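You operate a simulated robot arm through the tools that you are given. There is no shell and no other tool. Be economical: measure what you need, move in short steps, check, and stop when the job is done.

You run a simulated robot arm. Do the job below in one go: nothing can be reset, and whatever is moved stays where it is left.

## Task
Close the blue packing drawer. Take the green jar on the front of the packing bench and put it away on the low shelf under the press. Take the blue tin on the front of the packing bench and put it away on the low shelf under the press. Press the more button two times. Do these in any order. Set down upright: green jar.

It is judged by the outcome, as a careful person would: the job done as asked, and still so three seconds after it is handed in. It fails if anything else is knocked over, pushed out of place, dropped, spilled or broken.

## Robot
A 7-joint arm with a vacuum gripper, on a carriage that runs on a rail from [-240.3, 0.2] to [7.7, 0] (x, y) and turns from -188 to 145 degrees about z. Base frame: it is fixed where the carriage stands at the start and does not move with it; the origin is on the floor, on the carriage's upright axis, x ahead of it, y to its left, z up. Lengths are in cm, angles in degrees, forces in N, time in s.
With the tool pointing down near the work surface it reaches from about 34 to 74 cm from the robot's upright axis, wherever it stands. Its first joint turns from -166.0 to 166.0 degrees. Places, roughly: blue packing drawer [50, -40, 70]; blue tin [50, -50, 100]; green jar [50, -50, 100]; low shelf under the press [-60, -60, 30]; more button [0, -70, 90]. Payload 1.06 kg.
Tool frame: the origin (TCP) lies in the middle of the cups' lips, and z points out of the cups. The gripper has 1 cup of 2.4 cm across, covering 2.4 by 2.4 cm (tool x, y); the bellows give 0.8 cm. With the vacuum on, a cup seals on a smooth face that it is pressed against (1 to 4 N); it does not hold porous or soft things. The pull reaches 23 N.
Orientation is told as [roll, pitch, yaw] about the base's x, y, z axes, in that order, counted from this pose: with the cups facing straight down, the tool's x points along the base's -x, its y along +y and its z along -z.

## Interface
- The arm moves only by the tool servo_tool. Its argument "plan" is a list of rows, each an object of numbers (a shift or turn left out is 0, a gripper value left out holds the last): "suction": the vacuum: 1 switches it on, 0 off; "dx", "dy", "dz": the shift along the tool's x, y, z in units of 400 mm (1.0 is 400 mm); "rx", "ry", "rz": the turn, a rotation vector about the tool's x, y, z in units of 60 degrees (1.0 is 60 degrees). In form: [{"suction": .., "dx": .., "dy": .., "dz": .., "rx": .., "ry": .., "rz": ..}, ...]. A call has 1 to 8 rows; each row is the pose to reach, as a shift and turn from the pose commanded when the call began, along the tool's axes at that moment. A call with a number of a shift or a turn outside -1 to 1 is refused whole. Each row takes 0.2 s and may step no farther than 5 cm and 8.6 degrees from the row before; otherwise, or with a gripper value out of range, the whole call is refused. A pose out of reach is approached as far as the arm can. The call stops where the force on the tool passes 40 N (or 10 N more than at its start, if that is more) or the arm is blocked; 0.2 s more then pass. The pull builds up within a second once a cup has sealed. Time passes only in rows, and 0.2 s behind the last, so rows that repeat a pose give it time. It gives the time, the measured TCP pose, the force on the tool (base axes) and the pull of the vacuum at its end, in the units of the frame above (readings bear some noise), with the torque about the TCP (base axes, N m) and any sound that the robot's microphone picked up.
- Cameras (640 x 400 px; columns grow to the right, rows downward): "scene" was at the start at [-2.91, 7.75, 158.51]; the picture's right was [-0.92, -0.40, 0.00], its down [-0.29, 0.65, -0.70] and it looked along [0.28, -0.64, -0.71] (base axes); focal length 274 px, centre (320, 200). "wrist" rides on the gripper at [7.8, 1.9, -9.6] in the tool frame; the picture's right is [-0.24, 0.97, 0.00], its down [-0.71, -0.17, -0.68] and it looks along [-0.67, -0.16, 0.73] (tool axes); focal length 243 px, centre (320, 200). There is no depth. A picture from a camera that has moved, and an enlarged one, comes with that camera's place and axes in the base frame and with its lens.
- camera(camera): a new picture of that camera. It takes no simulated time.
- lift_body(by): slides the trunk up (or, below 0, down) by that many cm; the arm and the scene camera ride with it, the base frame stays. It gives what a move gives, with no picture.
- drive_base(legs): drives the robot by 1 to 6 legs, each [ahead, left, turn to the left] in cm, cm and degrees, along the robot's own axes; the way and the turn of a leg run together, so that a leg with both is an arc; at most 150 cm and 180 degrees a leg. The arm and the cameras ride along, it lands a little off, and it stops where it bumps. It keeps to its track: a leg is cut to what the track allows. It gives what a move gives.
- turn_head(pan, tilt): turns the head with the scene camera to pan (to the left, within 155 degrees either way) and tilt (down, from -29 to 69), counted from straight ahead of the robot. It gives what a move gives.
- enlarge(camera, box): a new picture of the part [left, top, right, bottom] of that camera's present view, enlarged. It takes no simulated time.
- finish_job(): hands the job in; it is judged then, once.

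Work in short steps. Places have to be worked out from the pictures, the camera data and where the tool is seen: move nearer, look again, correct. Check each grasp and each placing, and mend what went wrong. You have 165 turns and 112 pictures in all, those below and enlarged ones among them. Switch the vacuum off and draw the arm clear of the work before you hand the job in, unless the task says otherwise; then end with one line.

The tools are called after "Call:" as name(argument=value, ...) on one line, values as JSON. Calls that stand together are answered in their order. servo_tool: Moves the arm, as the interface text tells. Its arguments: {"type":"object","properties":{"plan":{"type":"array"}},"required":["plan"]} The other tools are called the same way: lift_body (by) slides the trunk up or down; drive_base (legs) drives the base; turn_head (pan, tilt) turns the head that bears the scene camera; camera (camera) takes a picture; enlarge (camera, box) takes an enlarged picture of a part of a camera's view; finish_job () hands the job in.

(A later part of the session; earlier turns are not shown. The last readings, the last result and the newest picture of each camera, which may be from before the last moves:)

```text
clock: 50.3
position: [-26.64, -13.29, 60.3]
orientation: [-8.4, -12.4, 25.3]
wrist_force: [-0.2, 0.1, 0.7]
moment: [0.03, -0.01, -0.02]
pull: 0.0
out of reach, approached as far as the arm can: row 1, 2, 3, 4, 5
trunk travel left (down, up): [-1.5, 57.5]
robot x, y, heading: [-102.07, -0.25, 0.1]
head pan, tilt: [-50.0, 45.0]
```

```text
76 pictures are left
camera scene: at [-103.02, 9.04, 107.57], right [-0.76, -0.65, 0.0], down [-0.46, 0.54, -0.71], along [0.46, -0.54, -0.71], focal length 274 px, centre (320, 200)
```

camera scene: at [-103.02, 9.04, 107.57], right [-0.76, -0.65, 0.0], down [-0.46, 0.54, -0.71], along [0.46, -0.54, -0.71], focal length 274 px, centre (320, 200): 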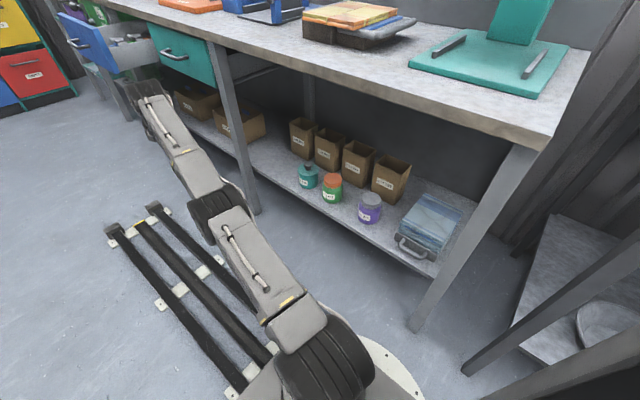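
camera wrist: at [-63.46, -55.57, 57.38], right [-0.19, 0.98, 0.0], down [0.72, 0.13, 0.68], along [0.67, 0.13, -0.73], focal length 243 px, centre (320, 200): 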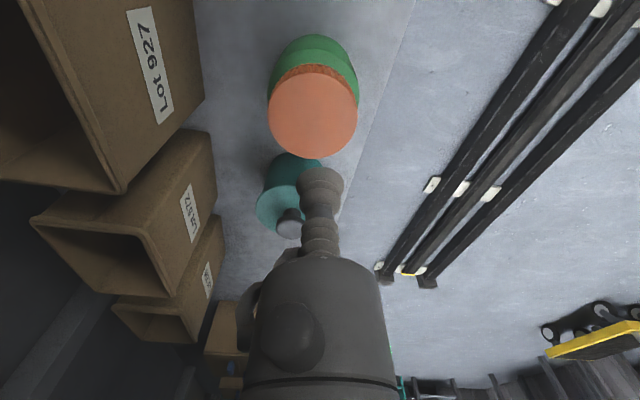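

The elbow still reads straight. I stretch outward while rotating the tool inward (so the elbow crosses to the up side), then pull inward within the same call.

Call:
servo_tool(plan=[{"dx": 0.03, "dy": 0.02, "dz": 0.07, "rx": -0.07, "ry": 0.104}, {"dx": 0.059, "dy": 0.04, "dz": 0.14, "rx": -0.14, "ry": 0.208}, {"dx": 0.089, "dy": 0.06, "dz": 0.21, "rx": -0.21, "ry": 0.311}, {"dx": 0.118, "dy": 0.08, "dz": 0.28, "rx": -0.28, "ry": 0.415}, {"dx": 0.218, "dy": 0.147, "dz": 0.248, "rx": -0.28, "ry": 0.415}, {"dx": 0.318, "dy": 0.214, "dz": 0.216, "rx": -0.28, "ry": 0.415}, {"dx": 0.418, "dy": 0.282, "dz": 0.183, "rx": -0.28, "ry": 0.415}])

```text
refused: row 7 steps farther than a row can; nothing moved
```

Row 7 steps a hair too far; I trim it.

Call:
servo_tool(plan=[{"dx": 0.03, "dy": 0.02, "dz": 0.07, "rx": -0.07, "ry": 0.104}, {"dx": 0.059, "dy": 0.04, "dz": 0.14, "rx": -0.14, "ry": 0.208}, {"dx": 0.089, "dy": 0.06, "dz": 0.21, "rx": -0.21, "ry": 0.311}, {"dx": 0.118, "dy": 0.08, "dz": 0.28, "rx": -0.28, "ry": 0.415}, {"dx": 0.21, "dy": 0.142, "dz": 0.25, "rx": -0.28, "ry": 0.415}, {"dx": 0.302, "dy": 0.204, "dz": 0.22, "rx": -0.28, "ry": 0.415}, {"dx": 0.394, "dy": 0.266, "dz": 0.19, "rx": -0.28, "ry": 0.415}])

Call:
camera(camera="scene")

```text
clock: 51.9
position: [-42.96, -10.39, 48.14]
orientation: [8.6, 12.3, 25.2]
wrist_force: [0.6, -0.4, -0.7]
moment: [-0.02, -0.01, 0.0]
pull: 0.0
out of reach, approached as far as the arm can: row 1, 2, 3, 4, 5
trunk travel left (down, up): [-1.5, 57.5]
robot x, y, heading: [-102.01, 0.01, 0.6]
head pan, tilt: [-50.0, 45.0]
```

```text
75 pictures are left
camera scene: at [-103.0, 9.03, 107.56], right [-0.76, -0.65, 0.0], down [-0.46, 0.54, -0.71], along [0.46, -0.54, -0.71], focal length 274 px, centre (320, 200)
```

scene: 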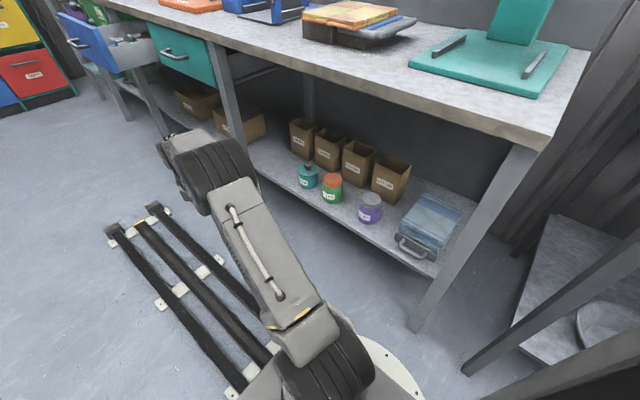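

The elbow is up again. Lesson: stay under ~66 cm radius down here. I level the tool and pull in further.

Call:
servo_tool(plan=[{"dx": 0.06, "dy": 0.04, "dz": 0.02, "rx": 0.07, "ry": -0.104}, {"dx": 0.12, "dy": 0.08, "dz": 0.04, "rx": 0.14, "ry": -0.208}, {"dx": 0.12, "dy": 0.08, "dz": 0.04, "rx": 0.14, "ry": -0.208}])

```text
clock: 52.7
position: [-49.0, -9.48, 48.06]
orientation: [0.2, -0.1, 24.3]
wrist_force: [0.2, 0.0, 0.2]
moment: [0.01, 0.0, 0.03]
pull: 0.0
trunk travel left (down, up): [-1.5, 57.5]
robot x, y, heading: [-101.86, -0.01, 0.2]
head pan, tilt: [-50.0, 45.0]
```

Levelled. I raise the trunk to clear the open drawer and drive back toward the packing bench.

Call:
lift_body(by=38)

Call:
drive_base(legs=[[109, 0, 0]])

Call:
turn_head(pan=-35, tilt=45)

Call:
camera(camera="scene")

Call:
camera(camera="wrist")

```text
clock: 56.4
position: [-48.86, -9.62, 85.95]
orientation: [0.2, 0.0, 24.3]
wrist_force: [-0.1, 0.0, 0.0]
moment: [-0.01, 0.01, 0.0]
pull: 0.1
trunk travel left (down, up): [-39.5, 19.5]
robot x, y, heading: [-101.9, -0.07, 0.4]
head pan, tilt: [-50.0, 45.0]
```

```text
clock: 62.0
position: [60.08, -10.21, 85.97]
orientation: [0.1, 0.0, 23.6]
wrist_force: [-0.9, 0.5, 0.5]
moment: [0.01, -0.02, 0.03]
pull: 0.0
trunk travel left (down, up): [-39.5, 19.5]
robot x, y, heading: [6.93, 0.23, -0.3]
head pan, tilt: [-50.0, 45.0]
```

```text
clock: 62.8
position: [60.09, -10.19, 86.12]
orientation: [0.1, -0.1, 23.7]
wrist_force: [-0.4, 0.8, 0.4]
moment: [-0.02, 0.02, -0.02]
pull: 0.1
trunk travel left (down, up): [-39.5, 19.5]
robot x, y, heading: [7.43, 0.01, -0.3]
head pan, tilt: [-35.0, 45.0]
```

```text
74 pictures are left
camera scene: at [7.56, 10.49, 145.57], right [-0.58, -0.82, 0.0], down [-0.58, 0.41, -0.71], along [0.58, -0.41, -0.71], focal length 274 px, centre (320, 200)
```

scene: 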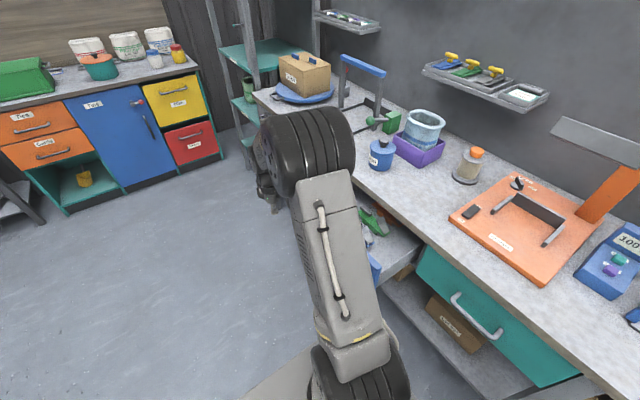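

```text
73 pictures are left
camera wrist: at [52.13, -11.61, 95.52], right [-0.17, 0.98, 0.0], down [0.72, 0.13, 0.69], along [0.67, 0.12, -0.73], focal length 243 px, centre (320, 200)
```

wrist: 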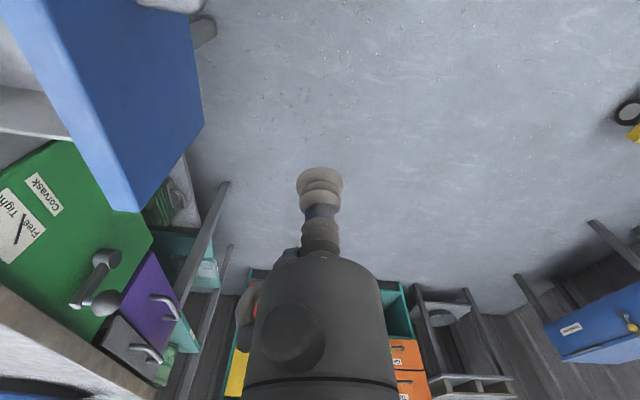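

The drawer face is at about y=-23.5, x 27–67, z 67–82. I turn the tool to face the drawer horizontally, holding clear in front of it, in two calls.

Call:
servo_tool(plan=[{"rx": 0.14, "dx": 0.017, "dy": 0.015}, {"rx": 0.28, "dx": 0.034, "dy": 0.03}, {"rx": 0.42, "dx": 0.051, "dy": 0.045}, {"rx": 0.56, "dx": 0.068, "dy": 0.06}, {"rx": 0.7, "dx": 0.085, "dy": 0.075}, {"rx": 0.84, "dx": 0.102, "dy": 0.09}, {"rx": 0.98, "dx": 0.117, "dy": 0.106}, {"rx": 0.98, "dx": 0.117, "dy": 0.106}])

Call:
camera(camera="scene")

```text
clock: 64.6
position: [54.09, -8.28, 86.01]
orientation: [-58.8, 0.0, 23.7]
wrist_force: [0.1, 0.0, -0.4]
moment: [0.0, 0.04, -0.01]
pull: 0.0
trunk travel left (down, up): [-39.5, 19.5]
robot x, y, heading: [6.75, -0.18, -0.4]
head pan, tilt: [-35.0, 45.0]
```

```text
72 pictures are left
camera scene: at [7.56, 10.52, 145.57], right [-0.58, -0.82, 0.0], down [-0.58, 0.41, -0.71], along [0.58, -0.41, -0.71], focal length 274 px, centre (320, 200)
```

scene: 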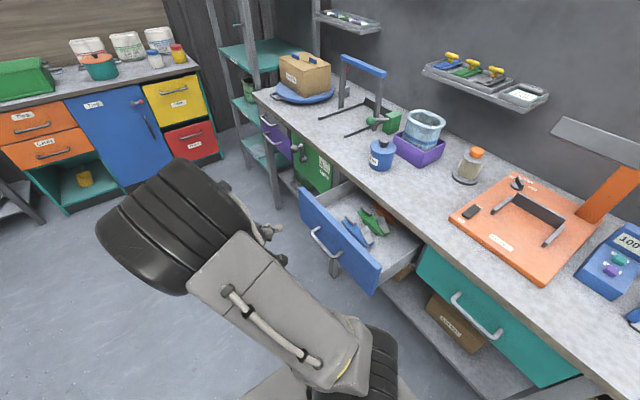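

Works well and the drawer is visible. I finish the rotation.

Call:
servo_tool(plan=[{"rx": 0.13}, {"rx": 0.26}, {"rx": 0.39}, {"rx": 0.52}, {"rx": 0.52}])

Call:
camera(camera="wrist")

Call:
camera(camera="scene")

```text
clock: 65.8
position: [54.08, -8.29, 86.02]
orientation: [-90.0, -0.1, 23.7]
wrist_force: [0.5, 1.3, 0.4]
moment: [-0.01, -0.01, 0.02]
pull: 0.0
trunk travel left (down, up): [-39.5, 19.5]
robot x, y, heading: [6.96, 0.34, -0.2]
head pan, tilt: [-35.0, 45.0]
```

```text
71 pictures are left
camera wrist: at [43.07, -2.58, 84.04], right [0.22, 0.1, -0.97], down [0.37, 0.91, 0.17], along [0.9, -0.4, 0.16], focal length 243 px, centre (320, 200)
```

wrist: 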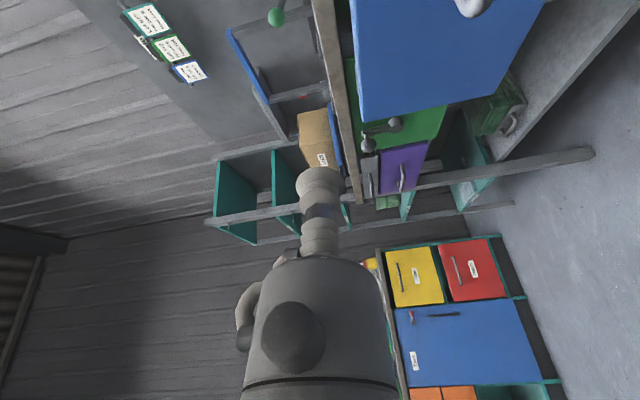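

```text
70 pictures are left
camera scene: at [7.57, 10.51, 145.57], right [-0.58, -0.82, 0.0], down [-0.58, 0.41, -0.71], along [0.58, -0.41, -0.71], focal length 274 px, centre (320, 200)
```

scene: 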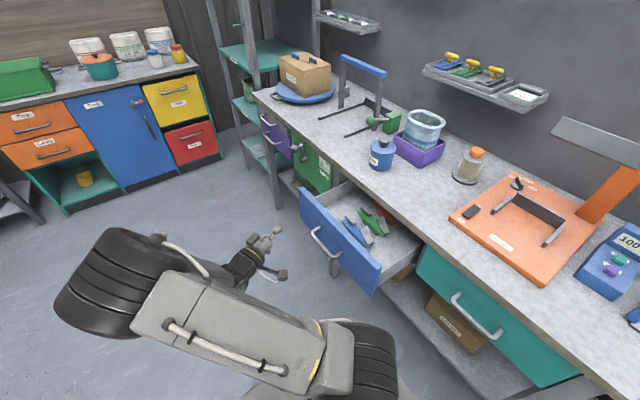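

Handle lies at z≈73, so I aim at the panel above it, z≈79, x≈50. I move to 3 cm in front of the face.

Call:
servo_tool(plan=[{"dx": 0.0, "dy": 0.1, "dz": 0.0}, {"dx": 0.07, "dy": 0.17, "dz": 0.06}, {"dx": 0.14, "dy": 0.17, "dz": 0.14}, {"dx": 0.209, "dy": 0.17, "dz": 0.22}, {"dx": 0.209, "dy": 0.17, "dz": 0.22}])

Call:
camera(camera="wrist")

Call:
enlarge(camera="scene", box=[200, 150, 440, 330])

```text
clock: 67.0
position: [49.88, -19.52, 79.27]
orientation: [-89.9, 0.0, 23.7]
wrist_force: [0.9, -0.5, 0.0]
moment: [0.01, 0.02, 0.02]
pull: 0.1
trunk travel left (down, up): [-39.5, 19.5]
robot x, y, heading: [6.66, 0.17, -0.3]
head pan, tilt: [-35.0, 45.0]
```

```text
69 pictures are left
camera wrist: at [38.97, -13.95, 77.32], right [0.21, 0.1, -0.97], down [0.37, 0.91, 0.17], along [0.9, -0.4, 0.16], focal length 243 px, centre (320, 200)
```

wrist: 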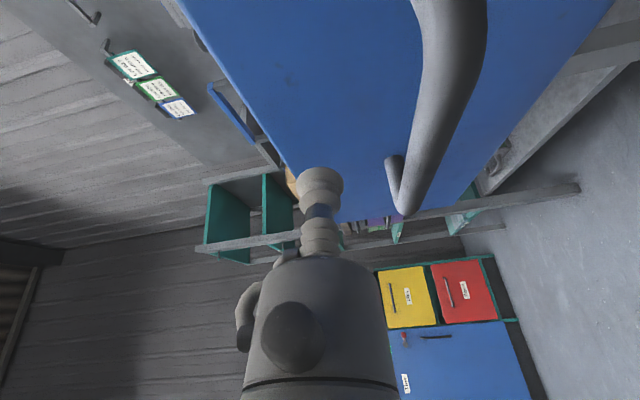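

```text
2.22 times, centred on (320, 240) of scene
camera zoom: at [7.56, 10.47, 145.57], right [-0.58, -0.82, 0.0], down [-0.58, 0.41, -0.71], along [0.58, -0.41, -0.71], focal length 609 px, centre (320, 111)
```

zoom: 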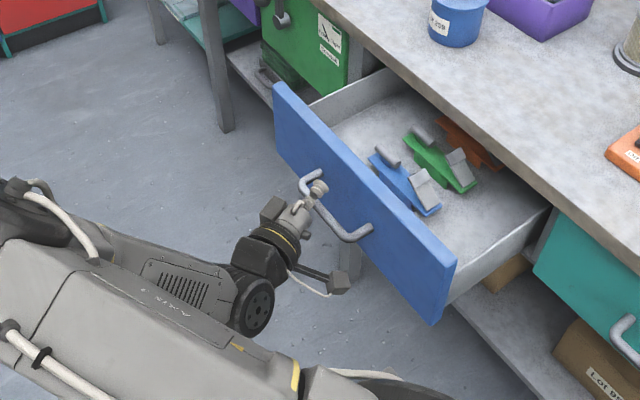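

Cup is above the handle, within the panel. I push slowly in -y.

Call:
servo_tool(plan=[{"dx": 0.02, "dz": 0.046}, {"dx": 0.04, "dz": 0.092}, {"dx": 0.055, "dz": 0.125}, {"dx": 0.07, "dz": 0.16}, {"dx": 0.09, "dz": 0.206}, {"dx": 0.11, "dz": 0.25}])

Call:
enlarge(camera="scene", box=[200, 150, 440, 330])

```text
clock: 68.4
position: [50.11, -30.57, 79.24]
orientation: [-89.9, -0.2, 23.8]
wrist_force: [-0.2, 0.5, 0.0]
moment: [0.0, 0.0, 0.01]
pull: 0.1
trunk travel left (down, up): [-39.5, 19.5]
robot x, y, heading: [6.89, 0.08, -0.4]
head pan, tilt: [-35.0, 45.0]
```

```text
2.22 times, centred on (320, 240) of scene
camera zoom: at [7.56, 10.52, 145.57], right [-0.58, -0.82, 0.0], down [-0.58, 0.41, -0.71], along [0.58, -0.41, -0.71], focal length 609 px, centre (320, 111)
```

zoom: 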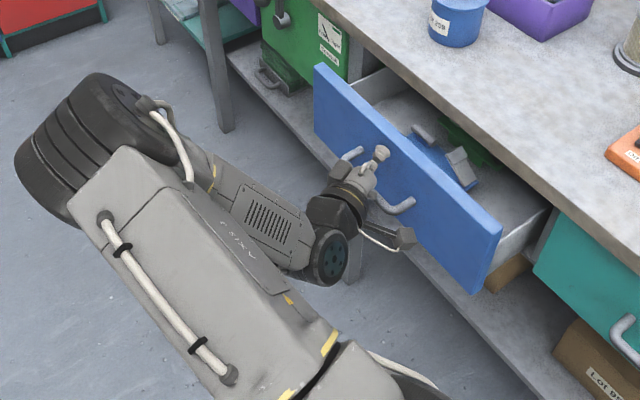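

It slides freely. I push on toward the bench front, with smaller last steps.

Call:
servo_tool(plan=[{"dx": 0.02, "dz": 0.046}, {"dx": 0.04, "dz": 0.092}, {"dx": 0.055, "dz": 0.125}, {"dx": 0.065, "dz": 0.148}, {"dx": 0.075, "dz": 0.17}, {"dx": 0.085, "dz": 0.193}])

Call:
enlarge(camera="scene", box=[200, 150, 440, 330])

```text
clock: 69.8
position: [49.97, -39.1, 79.25]
orientation: [-89.9, -0.1, 23.8]
wrist_force: [0.0, 0.0, 0.1]
moment: [0.02, 0.02, 0.03]
pull: 0.0
trunk travel left (down, up): [-39.5, 19.5]
robot x, y, heading: [7.39, 0.12, -0.4]
head pan, tilt: [-35.0, 45.0]
```

```text
2.22 times, centred on (320, 240) of scene
camera zoom: at [7.56, 10.51, 145.57], right [-0.58, -0.82, 0.0], down [-0.58, 0.41, -0.71], along [0.58, -0.41, -0.71], focal length 609 px, centre (320, 111)
```

zoom: 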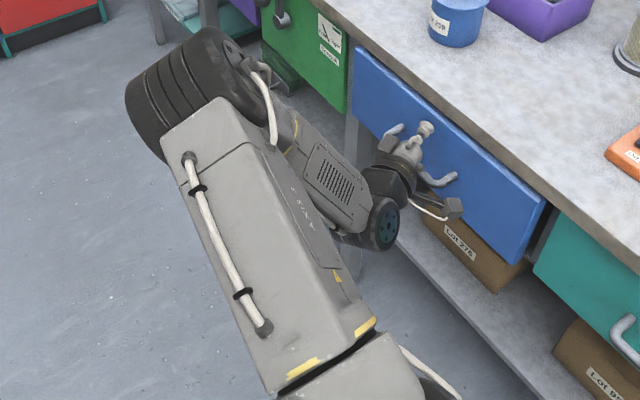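

Nearly shut. I continue in half-centimetre steps until resistance.

Call:
servo_tool(plan=[{"dx": 0.005, "dz": 0.0115}, {"dx": 0.01, "dz": 0.023}, {"dx": 0.015, "dz": 0.0345}, {"dx": 0.02, "dz": 0.046}])

Call:
enlarge(camera="scene", box=[200, 150, 440, 330])

```text
clock: 70.8
position: [50.06, -41.0, 79.28]
orientation: [-89.9, 0.0, 23.7]
wrist_force: [1.2, 1.8, 0.4]
moment: [-0.01, 0.04, -0.06]
pull: 0.1
trunk travel left (down, up): [-39.5, 19.5]
robot x, y, heading: [7.04, 0.06, -0.1]
head pan, tilt: [-35.0, 45.0]
```

```text
2.22 times, centred on (320, 240) of scene
camera zoom: at [7.56, 10.52, 145.57], right [-0.58, -0.82, 0.0], down [-0.58, 0.41, -0.71], along [0.58, -0.41, -0.71], focal length 609 px, centre (320, 111)
```

zoom: 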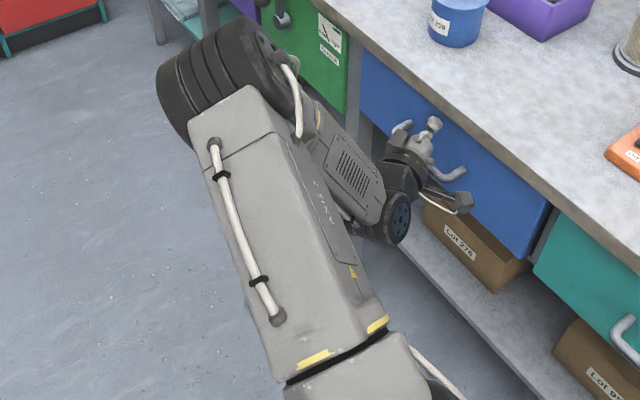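

Still free. I keep pushing in small steps; the teal drawer's closed face is the reference.

Call:
servo_tool(plan=[{"dx": 0.005, "dz": 0.0115}, {"dx": 0.01, "dz": 0.023}, {"dx": 0.015, "dz": 0.0345}, {"dx": 0.02, "dz": 0.046}])

```text
clock: 71.5
position: [50.73, -41.69, 79.09]
orientation: [-89.6, -0.2, 24.7]
wrist_force: [3.0, 11.0, -0.8]
moment: [-0.05, -0.09, -0.19]
pull: 0.1
trunk travel left (down, up): [-39.5, 19.5]
robot x, y, heading: [6.78, -0.12, -0.4]
head pan, tilt: [-35.0, 45.0]
stopped in row 3: the force on the tool passed its limit at 45 N (the readings are from after the stop); the commanded pose is now the measured one
```

Hard stop reached at y≈-41.7. I back away and look at the drawer.

Call:
servo_tool(plan=[{"dx": -0.02, "dz": -0.046}, {"dx": -0.06, "dz": -0.138}, {"dx": -0.1, "dz": -0.23}, {"dx": -0.14, "dz": -0.32}, {"dx": -0.18, "dz": -0.41}, {"dx": -0.22, "dz": -0.5}])

Call:
enlarge(camera="scene", box=[220, 120, 480, 330])

Call:
camera(camera="wrist")

```text
clock: 72.9
position: [50.27, -19.71, 79.29]
orientation: [-89.7, -0.1, 24.4]
wrist_force: [0.2, -0.1, 0.0]
moment: [0.01, -0.03, 0.0]
pull: 0.0
trunk travel left (down, up): [-39.5, 19.5]
robot x, y, heading: [6.75, -0.21, -0.2]
head pan, tilt: [-35.0, 45.0]
```

```text
1.90 times, centred on (350, 225) of scene
camera zoom: at [7.55, 10.46, 145.58], right [-0.58, -0.82, 0.0], down [-0.58, 0.41, -0.71], along [0.58, -0.41, -0.71], focal length 522 px, centre (263, 152)
```

zoom: 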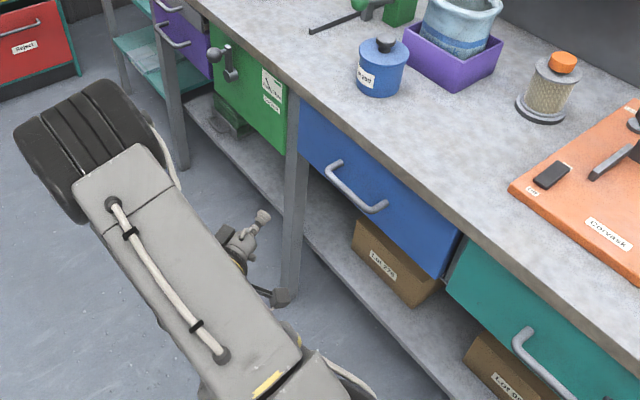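

```text
63 pictures are left
camera wrist: at [39.07, -14.2, 77.33], right [0.21, 0.1, -0.97], down [0.36, 0.92, 0.18], along [0.91, -0.39, 0.16], focal length 243 px, centre (320, 200)
```

wrist: 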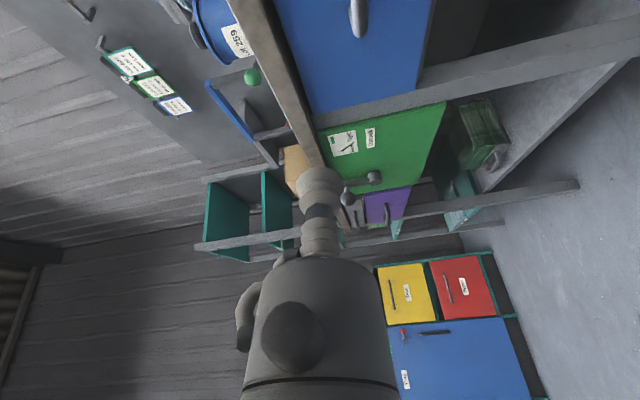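

The drawer is flush with its neighbours. Next I turn the tool back down and raise it toward the tin.

Call:
servo_tool(plan=[{"rx": -0.14}, {"rx": -0.28}, {"rx": -0.42}, {"rx": -0.56}, {"rx": -0.7}, {"rx": -0.84}, {"rx": -0.98}])

Call:
servo_tool(plan=[{"rx": -0.13}, {"rx": -0.26}, {"rx": -0.39}, {"rx": -0.515}, {"rx": -0.515}])

Call:
lift_body(by=38)

```text
clock: 74.5
position: [50.18, -19.95, 79.29]
orientation: [-30.8, -0.3, 24.4]
wrist_force: [-0.1, -0.4, 0.1]
moment: [0.01, -0.01, 0.03]
pull: 0.0
trunk travel left (down, up): [-39.5, 19.5]
robot x, y, heading: [6.93, 0.06, -0.3]
head pan, tilt: [-35.0, 45.0]
```

```text
clock: 75.7
position: [50.17, -20.07, 79.27]
orientation: [0.2, -0.2, 24.4]
wrist_force: [0.0, 0.4, 0.1]
moment: [-0.04, -0.01, 0.01]
pull: 0.0
trunk travel left (down, up): [-39.5, 19.5]
robot x, y, heading: [7.28, -0.14, -0.3]
head pan, tilt: [-35.0, 45.0]
```

```text
clock: 77.9
position: [50.16, -20.03, 98.8]
orientation: [0.0, -0.1, 24.4]
wrist_force: [0.1, -0.1, -1.0]
moment: [0.01, -0.03, -0.01]
pull: 0.0
out of reach, approached as far as the arm can: row 1
trunk travel left (down, up): [-59.0, 0.0]
robot x, y, heading: [6.84, -0.12, -0.5]
head pan, tilt: [-35.0, 45.0]
```

Trunk is at the top. I rise and move over the bench to view the tin from above.

Call:
servo_tool(plan=[{"dz": -0.1}, {"dx": 0.051, "dy": -0.079, "dz": -0.175}, {"dx": 0.103, "dy": -0.157, "dz": -0.25}, {"dx": 0.154, "dy": -0.236, "dz": -0.325}, {"dx": 0.206, "dy": -0.314, "dz": -0.325}, {"dx": 0.257, "dy": -0.393, "dz": -0.325}, {"dx": 0.309, "dy": -0.471, "dz": -0.325}, {"dx": 0.36, "dy": -0.55, "dz": -0.325}])

Call:
camera(camera="wrist")

```text
clock: 79.7
position: [45.8, -46.21, 111.66]
orientation: [0.0, -0.2, 24.5]
wrist_force: [-0.6, -0.1, -0.6]
moment: [0.0, -0.01, 0.0]
pull: 0.0
trunk travel left (down, up): [-59.0, 0.0]
robot x, y, heading: [7.07, 0.1, -0.3]
head pan, tilt: [-35.0, 45.0]
```

```text
62 pictures are left
camera wrist: at [37.99, -47.65, 121.21], right [-0.19, 0.98, 0.0], down [0.71, 0.14, 0.69], along [0.67, 0.13, -0.73], focal length 243 px, centre (320, 200)
```

wrist: 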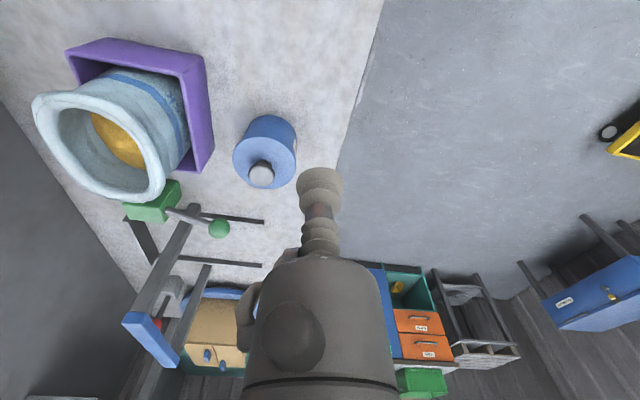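

Call:
enlarge(camera="wrist", box=[190, 90, 350, 220])

```text
3.08 times, centred on (270, 155) of wrist
camera zoom: at [37.99, -47.65, 121.21], right [-0.19, 0.98, 0.0], down [0.71, 0.14, 0.69], along [0.67, 0.13, -0.73], focal length 746 px, centre (474, 338)
```

zoom: 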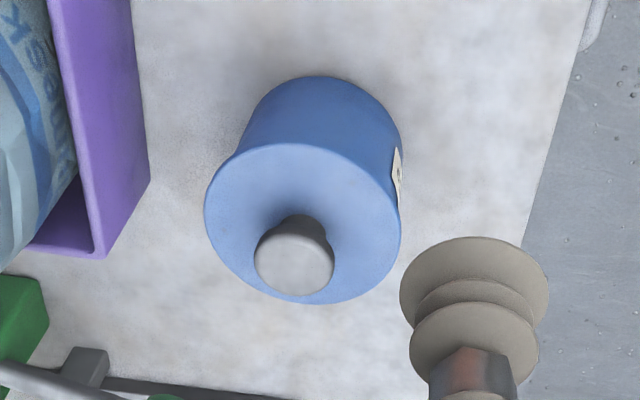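

The knob top is flat and about 3.3 cm wide, so the 2.4 cm cup fits on it. I approach low and close for a better position fix, keeping within reach.

Call:
drive_base(legs=[[0.6, 0, 0]])

Call:
servo_tool(plan=[{"dx": -0.05, "dy": -0.05, "dz": 0.07}, {"dx": -0.11, "dy": -0.11, "dz": 0.12}, {"dx": -0.17, "dy": -0.17, "dz": 0.15}, {"dx": -0.17, "dy": -0.17, "dz": 0.15}])

Call:
camera(camera="wrist")

Call:
enlarge(camera="scene", box=[280, 60, 480, 230])

```text
clock: 80.4
position: [46.42, -46.16, 111.69]
orientation: [0.0, 0.0, 24.4]
wrist_force: [0.1, 0.7, 0.0]
moment: [0.01, 0.02, 0.01]
pull: 0.0
trunk travel left (down, up): [-59.0, 0.0]
robot x, y, heading: [7.32, -0.39, -0.1]
head pan, tilt: [-35.0, 45.0]
```

```text
clock: 81.4
position: [55.69, -49.28, 105.81]
orientation: [0.1, -0.1, 24.4]
wrist_force: [0.2, -0.3, 0.0]
moment: [0.01, 0.0, 0.01]
pull: 0.1
trunk travel left (down, up): [-59.0, 0.0]
robot x, y, heading: [7.38, 0.25, -0.1]
head pan, tilt: [-35.0, 45.0]
```

```text
60 pictures are left
camera wrist: at [47.62, -50.71, 115.14], right [-0.19, 0.98, 0.0], down [0.71, 0.14, 0.69], along [0.67, 0.13, -0.73], focal length 243 px, centre (320, 200)
```

wrist: 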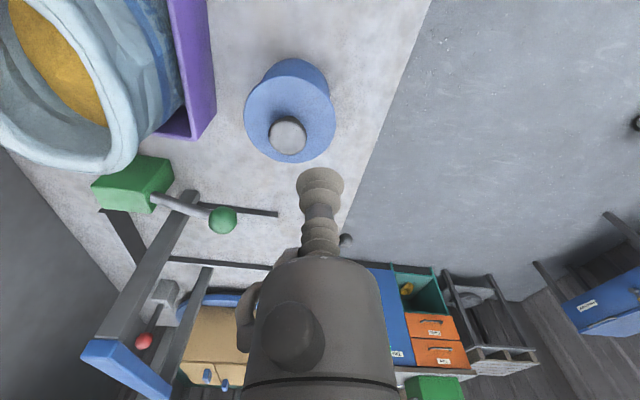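

```text
2.35 times, centred on (380, 145) of scene
camera zoom: at [8.03, 10.48, 165.07], right [-0.58, -0.82, 0.0], down [-0.58, 0.41, -0.71], along [0.58, -0.41, -0.71], focal length 645 px, centre (179, 329)
```

zoom: 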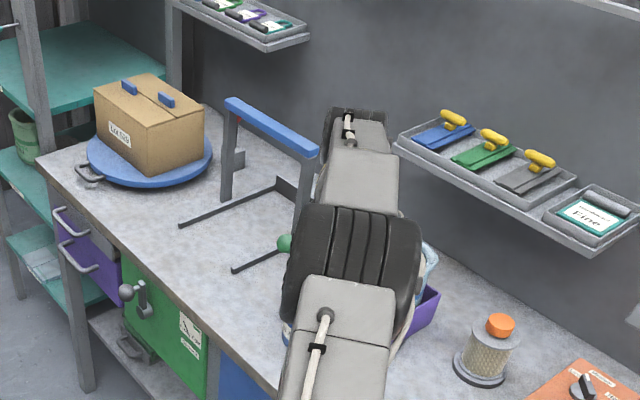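

Knob top triangulates to (57.2,-51.4,97.7). I move to 2 cm above it and check.

Call:
servo_tool(plan=[{"dx": -0.0125, "dy": -0.063, "dz": 0.05}, {"dx": -0.0125, "dy": -0.063, "dz": 0.1}, {"dx": -0.0125, "dy": -0.063, "dz": 0.15}, {"dx": -0.0125, "dy": -0.063, "dz": 0.15}])

Call:
enlarge(camera="wrist", box=[220, 80, 420, 240])

```text
clock: 82.4
position: [57.12, -51.47, 99.78]
orientation: [0.1, -0.1, 24.3]
wrist_force: [-0.1, 0.2, 0.6]
moment: [-0.03, -0.01, 0.0]
pull: 0.0
trunk travel left (down, up): [-59.0, 0.0]
robot x, y, heading: [7.15, 0.22, -0.2]
head pan, tilt: [-35.0, 45.0]
```

```text
2.50 times, centred on (320, 160) of wrist
camera zoom: at [49.09, -52.98, 109.15], right [-0.19, 0.98, 0.0], down [0.71, 0.14, 0.69], along [0.67, 0.13, -0.73], focal length 606 px, centre (320, 300)
```

zoom: 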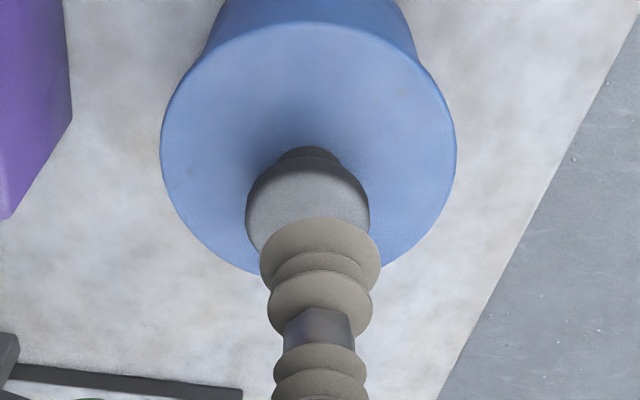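

The knob is ~0.3 cm off in -y. I correct that and descend with vacuum on in small steps.

Call:
servo_tool(plan=[{"suction": 1, "dx": 0.002, "dy": -0.0078, "dz": 0.02}, {"dx": 0.002, "dy": -0.0078, "dz": 0.035}, {"dx": 0.002, "dy": -0.0078, "dz": 0.045}, {"dx": 0.002, "dy": -0.0078, "dz": 0.052}, {"dx": 0.002, "dy": -0.0078, "dz": 0.052}])

```text
clock: 83.6
position: [57.08, -51.85, 97.71]
orientation: [-0.1, 0.0, 24.4]
wrist_force: [-0.6, 0.1, -0.1]
moment: [-0.02, 0.02, 0.01]
pull: 0.0
trunk travel left (down, up): [-59.0, 0.0]
robot x, y, heading: [7.72, -0.18, -0.4]
head pan, tilt: [-35.0, 45.0]
```

Not touching yet; a bit lower.

Call:
servo_tool(plan=[{"dz": 0.008}, {"dz": 0.014}, {"dz": 0.02}, {"dz": 0.02}, {"dz": 0.02}])

```text
clock: 84.8
position: [57.12, -51.92, 96.89]
orientation: [0.0, 0.0, 24.4]
wrist_force: [-0.5, 0.3, 0.0]
moment: [-0.02, 0.01, -0.03]
pull: 0.1
trunk travel left (down, up): [-59.0, 0.0]
robot x, y, heading: [7.62, -0.17, -0.4]
head pan, tilt: [-35.0, 45.0]
```

Call:
enlarge(camera="wrist", box=[220, 80, 420, 240])

```text
2.50 times, centred on (320, 160) of wrist
camera zoom: at [49.11, -53.32, 106.34], right [-0.19, 0.98, 0.0], down [0.71, 0.14, 0.69], along [0.67, 0.13, -0.73], focal length 606 px, centre (320, 300)
```

zoom: 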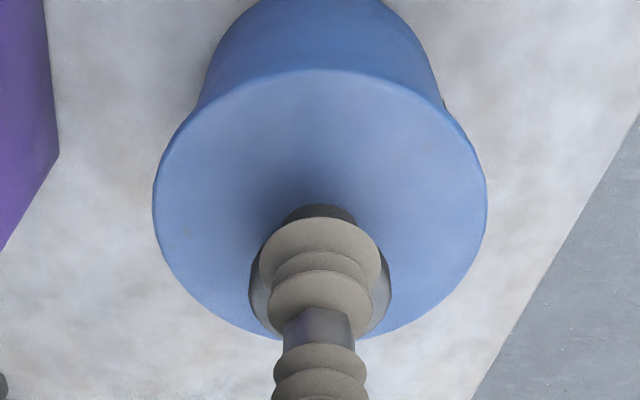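

Re-triangulating at close range: knob top is at about (58.2,-51.6,95.9), so I must shift about 1 cm in +x. I do that slightly raised and look again.

Call:
servo_tool(plan=[{"dz": -0.01}, {"dx": -0.026, "dy": -0.0063, "dz": -0.01}, {"dx": -0.026, "dy": -0.0063, "dz": -0.005}, {"dx": -0.026, "dy": -0.0063, "dz": -0.005}])

Call:
enlarge(camera="wrist", box=[220, 80, 420, 240])

```text
clock: 85.8
position: [57.96, -51.64, 97.13]
orientation: [0.0, -0.2, 24.5]
wrist_force: [-0.3, 0.1, -0.8]
moment: [0.0, 0.0, -0.04]
pull: 0.1
trunk travel left (down, up): [-59.0, 0.0]
robot x, y, heading: [7.44, 0.07, -0.2]
head pan, tilt: [-35.0, 45.0]
```

```text
2.50 times, centred on (320, 160) of wrist
camera zoom: at [50.1, -53.06, 106.58], right [-0.19, 0.98, 0.0], down [0.71, 0.14, 0.69], along [0.67, 0.13, -0.73], focal length 606 px, centre (320, 300)
```

zoom: 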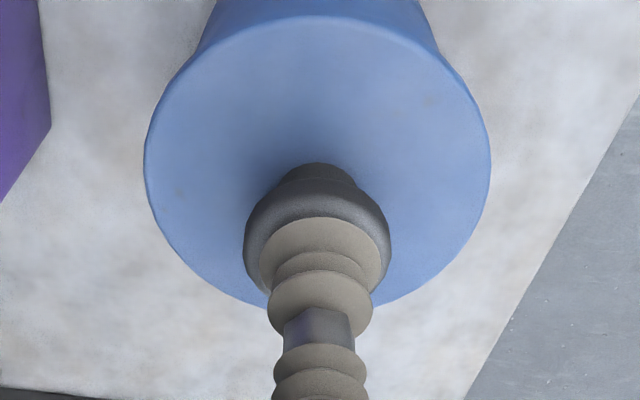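

Well centred now. I descend in fine steps.

Call:
servo_tool(plan=[{"dz": 0.012}, {"dz": 0.02}, {"dz": 0.026}, {"dz": 0.032}, {"dz": 0.032}, {"dz": 0.032}])

```text
clock: 87.2
position: [58.12, -51.7, 95.98]
orientation: [-0.2, -0.1, 24.3]
wrist_force: [3.9, -3.6, 16.9]
moment: [0.0, -0.01, 0.03]
pull: 22.8
trunk travel left (down, up): [-59.0, 0.0]
robot x, y, heading: [7.43, 0.26, -0.3]
head pan, tilt: [-35.0, 45.0]
```

Sealed with full pull. I lift modestly and check.

Call:
servo_tool(plan=[{"dz": -0.02}, {"dz": -0.06}, {"dz": -0.12}, {"dz": -0.18}, {"dz": -0.18}])

Call:
camera(camera="wrist")

```text
clock: 88.4
position: [58.08, -51.44, 103.01]
orientation: [0.1, -0.1, 24.4]
wrist_force: [0.3, -0.2, -0.6]
moment: [-0.03, -0.02, 0.03]
pull: 22.9
trunk travel left (down, up): [-59.0, 0.0]
robot x, y, heading: [7.65, -0.03, -0.3]
head pan, tilt: [-35.0, 45.0]
```

```text
55 pictures are left
camera wrist: at [50.14, -53.0, 112.45], right [-0.19, 0.98, 0.0], down [0.71, 0.14, 0.69], along [0.67, 0.13, -0.73], focal length 243 px, centre (320, 200)
```

wrist: 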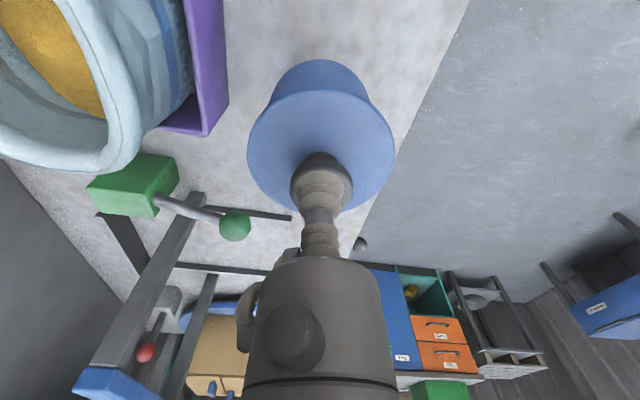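

Tin is held. I pull back in toward the robot before raising.

Call:
servo_tool(plan=[{"dx": 0.038, "dy": 0.097}, {"dx": 0.077, "dy": 0.194}, {"dx": 0.115, "dy": 0.291, "dz": -0.03}, {"dx": 0.153, "dy": 0.388, "dz": -0.06}, {"dx": 0.192, "dy": 0.485, "dz": -0.09}, {"dx": 0.23, "dy": 0.582, "dz": -0.12}, {"dx": 0.23, "dy": 0.582, "dz": -0.12}])

```text
clock: 90.0
position: [40.3, -34.27, 107.75]
orientation: [0.0, -0.2, 24.4]
wrist_force: [-0.1, 0.3, -0.6]
moment: [-0.04, 0.02, 0.01]
pull: 22.7
trunk travel left (down, up): [-59.0, 0.0]
robot x, y, heading: [7.63, 0.01, -0.3]
head pan, tilt: [-35.0, 45.0]
```

I swing to the free side, then drive toward the press end and lower the trunk.

Call:
servo_tool(plan=[{"dx": -0.093, "dy": 0.057}, {"dx": -0.186, "dy": 0.113}, {"dx": -0.28, "dy": 0.17}, {"dx": -0.373, "dy": 0.226}, {"dx": -0.466, "dy": 0.283}, {"dx": -0.466, "dy": 0.283}])

Call:
drive_base(legs=[[-112, 0, 0]])

Call:
lift_body(by=-40)

Call:
lift_body(by=-18)

Call:
camera(camera="scene")

```text
clock: 91.4
position: [52.12, -16.18, 107.89]
orientation: [0.0, -0.1, 24.4]
wrist_force: [-0.4, -0.6, -1.6]
moment: [0.0, 0.01, 0.01]
pull: 22.5
trunk travel left (down, up): [-59.0, 0.0]
robot x, y, heading: [7.71, 0.24, -0.4]
head pan, tilt: [-35.0, 45.0]
```

```text
clock: 97.2
position: [-61.84, -15.34, 107.92]
orientation: [0.0, -0.2, 25.4]
wrist_force: [0.3, -0.3, -1.7]
moment: [0.01, 0.02, -0.01]
pull: 22.4
trunk travel left (down, up): [-59.0, 0.0]
robot x, y, heading: [-106.61, 0.0, 1.0]
head pan, tilt: [-35.0, 45.0]
```

```text
clock: 101.0
position: [-61.78, -15.37, 67.9]
orientation: [0.0, 0.0, 25.4]
wrist_force: [-0.1, -0.3, -0.7]
moment: [0.0, 0.02, -0.03]
pull: 23.0
trunk travel left (down, up): [-19.0, 40.0]
robot x, y, heading: [-107.12, 0.12, 0.6]
head pan, tilt: [-35.0, 45.0]
```

```text
clock: 103.0
position: [-61.81, -15.45, 50.02]
orientation: [0.0, -0.1, 25.4]
wrist_force: [0.4, -0.2, -0.5]
moment: [0.03, 0.02, 0.0]
pull: 22.8
trunk travel left (down, up): [-1.0, 58.0]
robot x, y, heading: [-106.83, 0.04, 0.7]
head pan, tilt: [-35.0, 45.0]
```

```text
54 pictures are left
camera scene: at [-106.41, 10.62, 107.08], right [-0.56, -0.83, 0.0], down [-0.58, 0.4, -0.71], along [0.58, -0.4, -0.71], focal length 274 px, centre (320, 200)
```

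scene: 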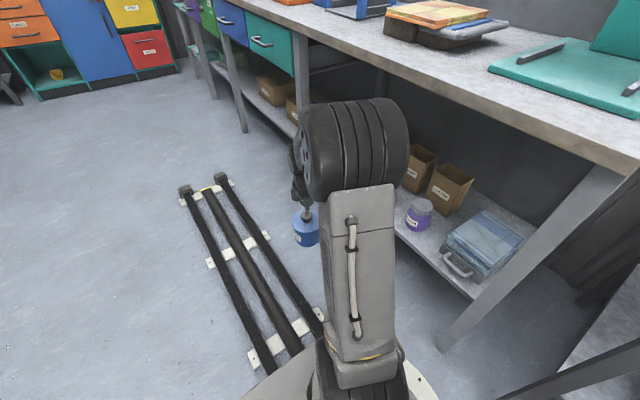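

I nudge the base, then bring the tin in front of the gap at x≈-64, just outside the shelf.

Call:
drive_base(legs=[[2.5, 0, 0]])

Call:
servo_tool(plan=[{"dx": 0.067, "dy": -0.082, "dz": -0.03}, {"dx": 0.134, "dy": -0.164, "dz": -0.03}, {"dx": 0.202, "dy": -0.246, "dz": -0.03}, {"dx": 0.269, "dy": -0.328, "dz": -0.03}, {"dx": 0.336, "dy": -0.41, "dz": -0.03}, {"dx": 0.336, "dy": -0.41, "dz": -0.03}])

Call:
turn_head(pan=-65, tilt=45)

Call:
camera(camera="scene")

Call:
camera(camera="wrist")

```text
clock: 103.9
position: [-59.31, -15.48, 49.9]
orientation: [0.1, -0.2, 25.5]
wrist_force: [-0.1, -0.2, -1.6]
moment: [-0.02, -0.02, 0.01]
pull: 23.2
trunk travel left (down, up): [-1.0, 58.0]
robot x, y, heading: [-104.1, 0.46, 0.5]
head pan, tilt: [-35.0, 45.0]
```

```text
clock: 105.3
position: [-64.38, -36.01, 50.92]
orientation: [0.1, -0.1, 25.4]
wrist_force: [0.1, -0.6, -1.5]
moment: [0.02, -0.01, 0.01]
pull: 22.8
trunk travel left (down, up): [-1.0, 58.0]
robot x, y, heading: [-104.12, -0.05, 0.9]
head pan, tilt: [-35.0, 45.0]
```

```text
clock: 106.2
position: [-64.34, -35.91, 50.97]
orientation: [0.0, -0.1, 25.4]
wrist_force: [-0.2, 0.5, -1.3]
moment: [0.02, 0.01, 0.02]
pull: 22.5
trunk travel left (down, up): [-1.0, 58.0]
robot x, y, heading: [-104.15, -0.22, 0.8]
head pan, tilt: [-65.0, 45.0]
```

```text
53 pictures are left
camera scene: at [-107.09, 7.87, 107.07], right [-0.9, -0.44, 0.0], down [-0.31, 0.64, -0.71], along [0.31, -0.64, -0.71], focal length 274 px, centre (320, 200)
```

scene: 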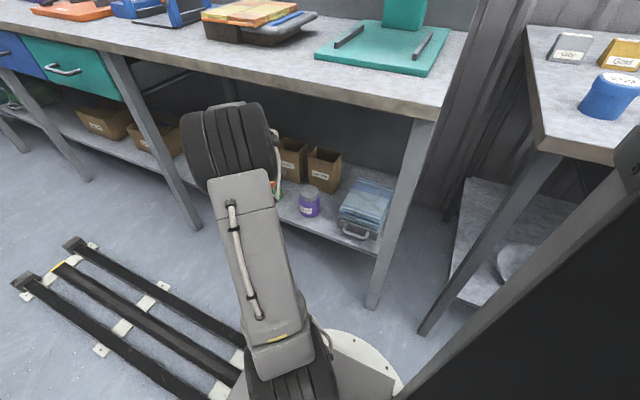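

```text
52 pictures are left
camera wrist: at [-72.33, -37.47, 60.38], right [-0.2, 0.98, 0.0], down [0.71, 0.15, 0.69], along [0.67, 0.14, -0.73], focal length 243 px, centre (320, 200)
```

wrist: 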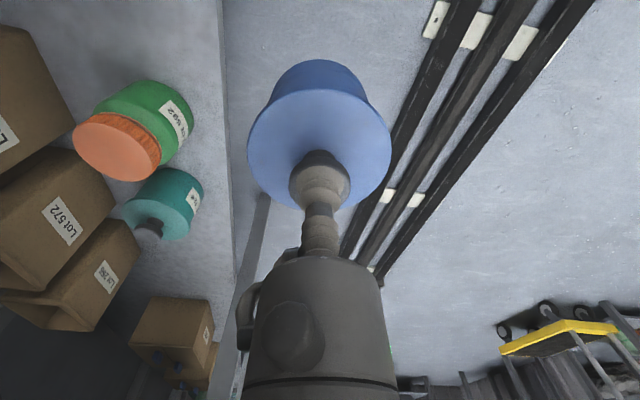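

Jar confirmed upright at (-56,-54); purple at (-73,-54). I move in to (-64.4,-51.2) staying above the neighbours' tops, then check.

Call:
servo_tool(plan=[{"dx": 0.041, "dy": -0.086, "dz": -0.01}, {"dx": 0.082, "dy": -0.172, "dz": -0.01}, {"dx": 0.123, "dy": -0.258, "dz": -0.01}, {"dx": 0.164, "dy": -0.345, "dz": -0.01}, {"dx": 0.164, "dy": -0.345, "dz": -0.01}])

Call:
camera(camera="scene")

Call:
camera(camera="wrist")

```text
clock: 107.4
position: [-64.37, -51.02, 51.19]
orientation: [0.0, -0.1, 25.5]
wrist_force: [0.8, -0.1, -2.0]
moment: [0.01, 0.0, 0.0]
pull: 22.4
trunk travel left (down, up): [-1.0, 58.0]
robot x, y, heading: [-103.99, -0.22, 0.8]
head pan, tilt: [-65.0, 45.0]
```

```text
51 pictures are left
camera scene: at [-107.1, 7.86, 107.07], right [-0.9, -0.43, 0.0], down [-0.31, 0.64, -0.71], along [0.31, -0.64, -0.71], focal length 274 px, centre (320, 200)
```

scene: 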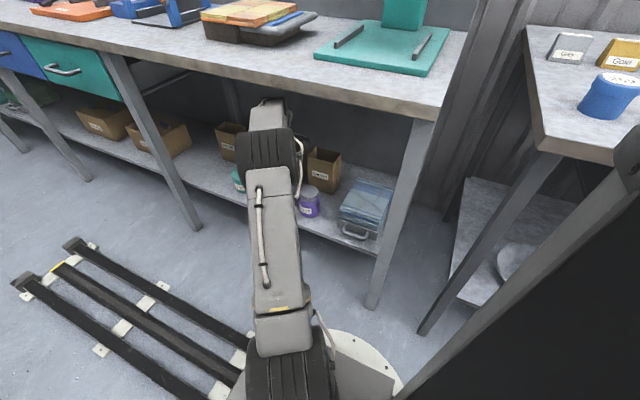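

```text
50 pictures are left
camera wrist: at [-72.24, -52.63, 60.64], right [-0.2, 0.98, 0.0], down [0.71, 0.15, 0.69], along [0.67, 0.14, -0.73], focal length 243 px, centre (320, 200)
```

wrist: 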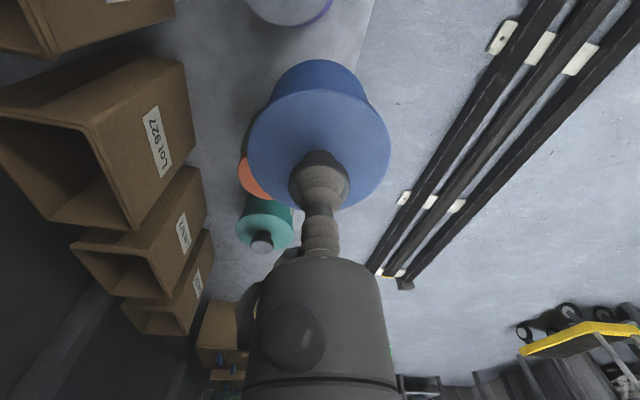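

Clearances are about 1.1 cm to purple and 1.3 cm to the jar. I lower to just above the shelf.

Call:
servo_tool(plan=[{"dz": 0.06}, {"dz": 0.12}, {"dz": 0.18}, {"dz": 0.22}, {"dz": 0.22}])

Call:
camera(camera="wrist")

Call:
enlarge(camera="scene", box=[200, 90, 420, 260])

```text
clock: 108.6
position: [-64.29, -51.17, 42.45]
orientation: [0.0, 0.0, 25.3]
wrist_force: [-0.3, -0.1, -0.4]
moment: [-0.01, 0.02, 0.02]
pull: 22.1
trunk travel left (down, up): [-1.0, 58.0]
robot x, y, heading: [-104.49, 0.13, 0.6]
head pan, tilt: [-65.0, 45.0]
```

```text
49 pictures are left
camera wrist: at [-72.31, -52.69, 51.92], right [-0.2, 0.98, 0.0], down [0.71, 0.15, 0.69], along [0.67, 0.14, -0.73], focal length 243 px, centre (320, 200)
```

wrist: 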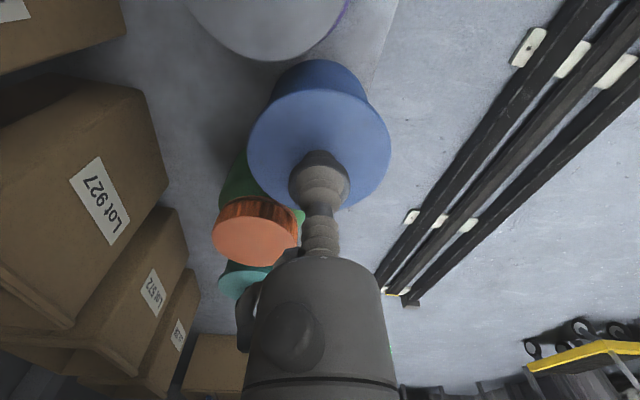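

```text
2.35 times, centred on (310, 175) of scene
camera zoom: at [-107.1, 7.86, 107.07], right [-0.9, -0.43, 0.0], down [-0.31, 0.64, -0.71], along [0.31, -0.64, -0.71], focal length 645 px, centre (344, 259)
```

zoom: 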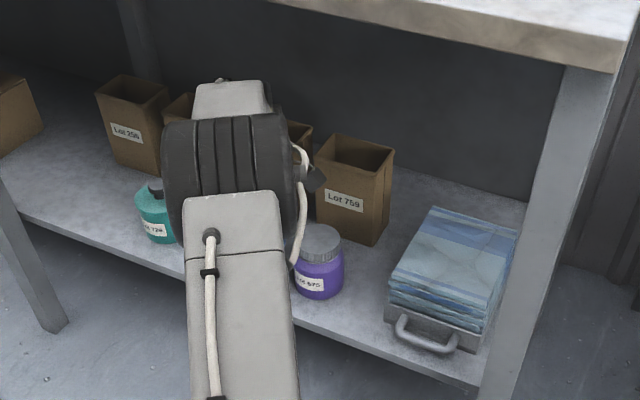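

No contact with neighbours. I lower the last 1.5 cm in fine steps.

Call:
servo_tool(plan=[{"dz": 0.015}, {"dz": 0.025}, {"dz": 0.033}, {"dz": 0.04}, {"dz": 0.04}])

```text
clock: 109.8
position: [-64.42, -51.22, 41.18]
orientation: [0.0, -0.1, 25.3]
wrist_force: [-0.2, 0.7, -1.9]
moment: [0.0, 0.02, 0.01]
pull: 22.8
trunk travel left (down, up): [-1.0, 58.0]
robot x, y, heading: [-104.45, 0.25, 0.9]
head pan, tilt: [-65.0, 45.0]
```

Call:
servo_tool(plan=[{"dz": 0.008}, {"dz": 0.014}, {"dz": 0.02}, {"dz": 0.02}])

```text
clock: 110.8
position: [-64.47, -51.16, 40.4]
orientation: [-0.2, -0.2, 25.3]
wrist_force: [0.9, -2.5, 9.1]
moment: [0.03, 0.01, 0.01]
pull: 23.1
trunk travel left (down, up): [-1.0, 58.0]
robot x, y, heading: [-104.23, 0.02, 0.5]
head pan, tilt: [-65.0, 45.0]
```

Touching the shelf with 9 N. I release, wait, and lift straight up.

Call:
servo_tool(plan=[{"suction": 0, "dz": -0.005}, {"dz": -0.005}, {"dz": -0.005}, {"dz": -0.005}, {"dz": -0.02}, {"dz": -0.06}, {"dz": -0.13}, {"dz": -0.2}])

Call:
camera(camera="wrist")

```text
clock: 112.6
position: [-64.47, -51.43, 48.22]
orientation: [0.0, -0.2, 25.4]
wrist_force: [-0.3, -0.3, 0.0]
moment: [-0.03, 0.0, 0.0]
pull: 0.2
trunk travel left (down, up): [-1.0, 58.0]
robot x, y, heading: [-103.98, 0.17, 0.8]
head pan, tilt: [-65.0, 45.0]
```

```text
47 pictures are left
camera wrist: at [-72.4, -52.98, 57.7], right [-0.2, 0.98, 0.0], down [0.71, 0.15, 0.69], along [0.67, 0.14, -0.73], focal length 243 px, centre (320, 200)
```

wrist: 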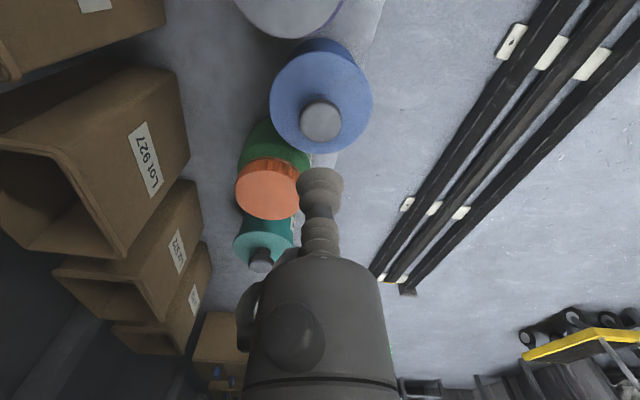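

Tin is standing freely. I retreat straight out.

Call:
servo_tool(plan=[{"dx": -0.047, "dy": 0.099}, {"dx": -0.094, "dy": 0.198}, {"dx": -0.141, "dy": 0.296}, {"dx": -0.188, "dy": 0.395}, {"dx": -0.235, "dy": 0.494}, {"dx": -0.282, "dy": 0.593}, {"dx": -0.329, "dy": 0.691}, {"dx": -0.375, "dy": 0.79}])

Call:
turn_head(pan=-50, tilt=45)

Call:
enlarge(camera="scene", box=[240, 60, 480, 260])

```text
clock: 114.4
position: [-64.37, -16.25, 48.45]
orientation: [0.0, -0.1, 25.3]
wrist_force: [-0.2, -1.5, 0.5]
moment: [-0.05, 0.04, 0.03]
pull: 0.1
trunk travel left (down, up): [-1.0, 58.0]
robot x, y, heading: [-104.1, -0.06, 0.6]
head pan, tilt: [-65.0, 45.0]
```

```text
clock: 115.2
position: [-64.31, -16.33, 48.4]
orientation: [0.0, -0.1, 25.3]
wrist_force: [0.0, 0.5, 0.6]
moment: [-0.02, -0.01, -0.02]
pull: 0.0
trunk travel left (down, up): [-1.0, 58.0]
robot x, y, heading: [-104.31, 0.21, 0.5]
head pan, tilt: [-50.0, 45.0]
```

```text
2.00 times, centred on (360, 160) of scene
camera zoom: at [-105.33, 9.03, 107.07], right [-0.76, -0.65, 0.0], down [-0.46, 0.54, -0.71], along [0.46, -0.54, -0.71], focal length 548 px, centre (240, 280)
```

zoom: 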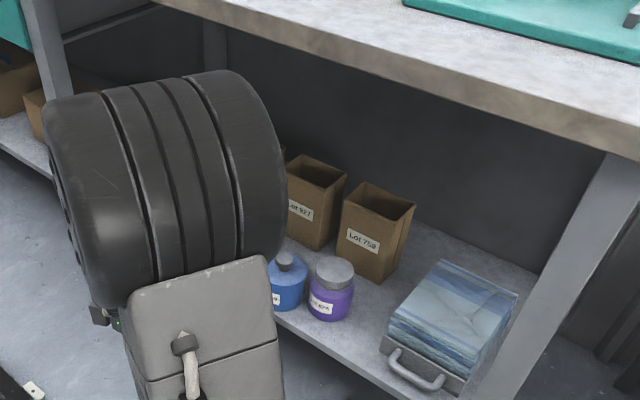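

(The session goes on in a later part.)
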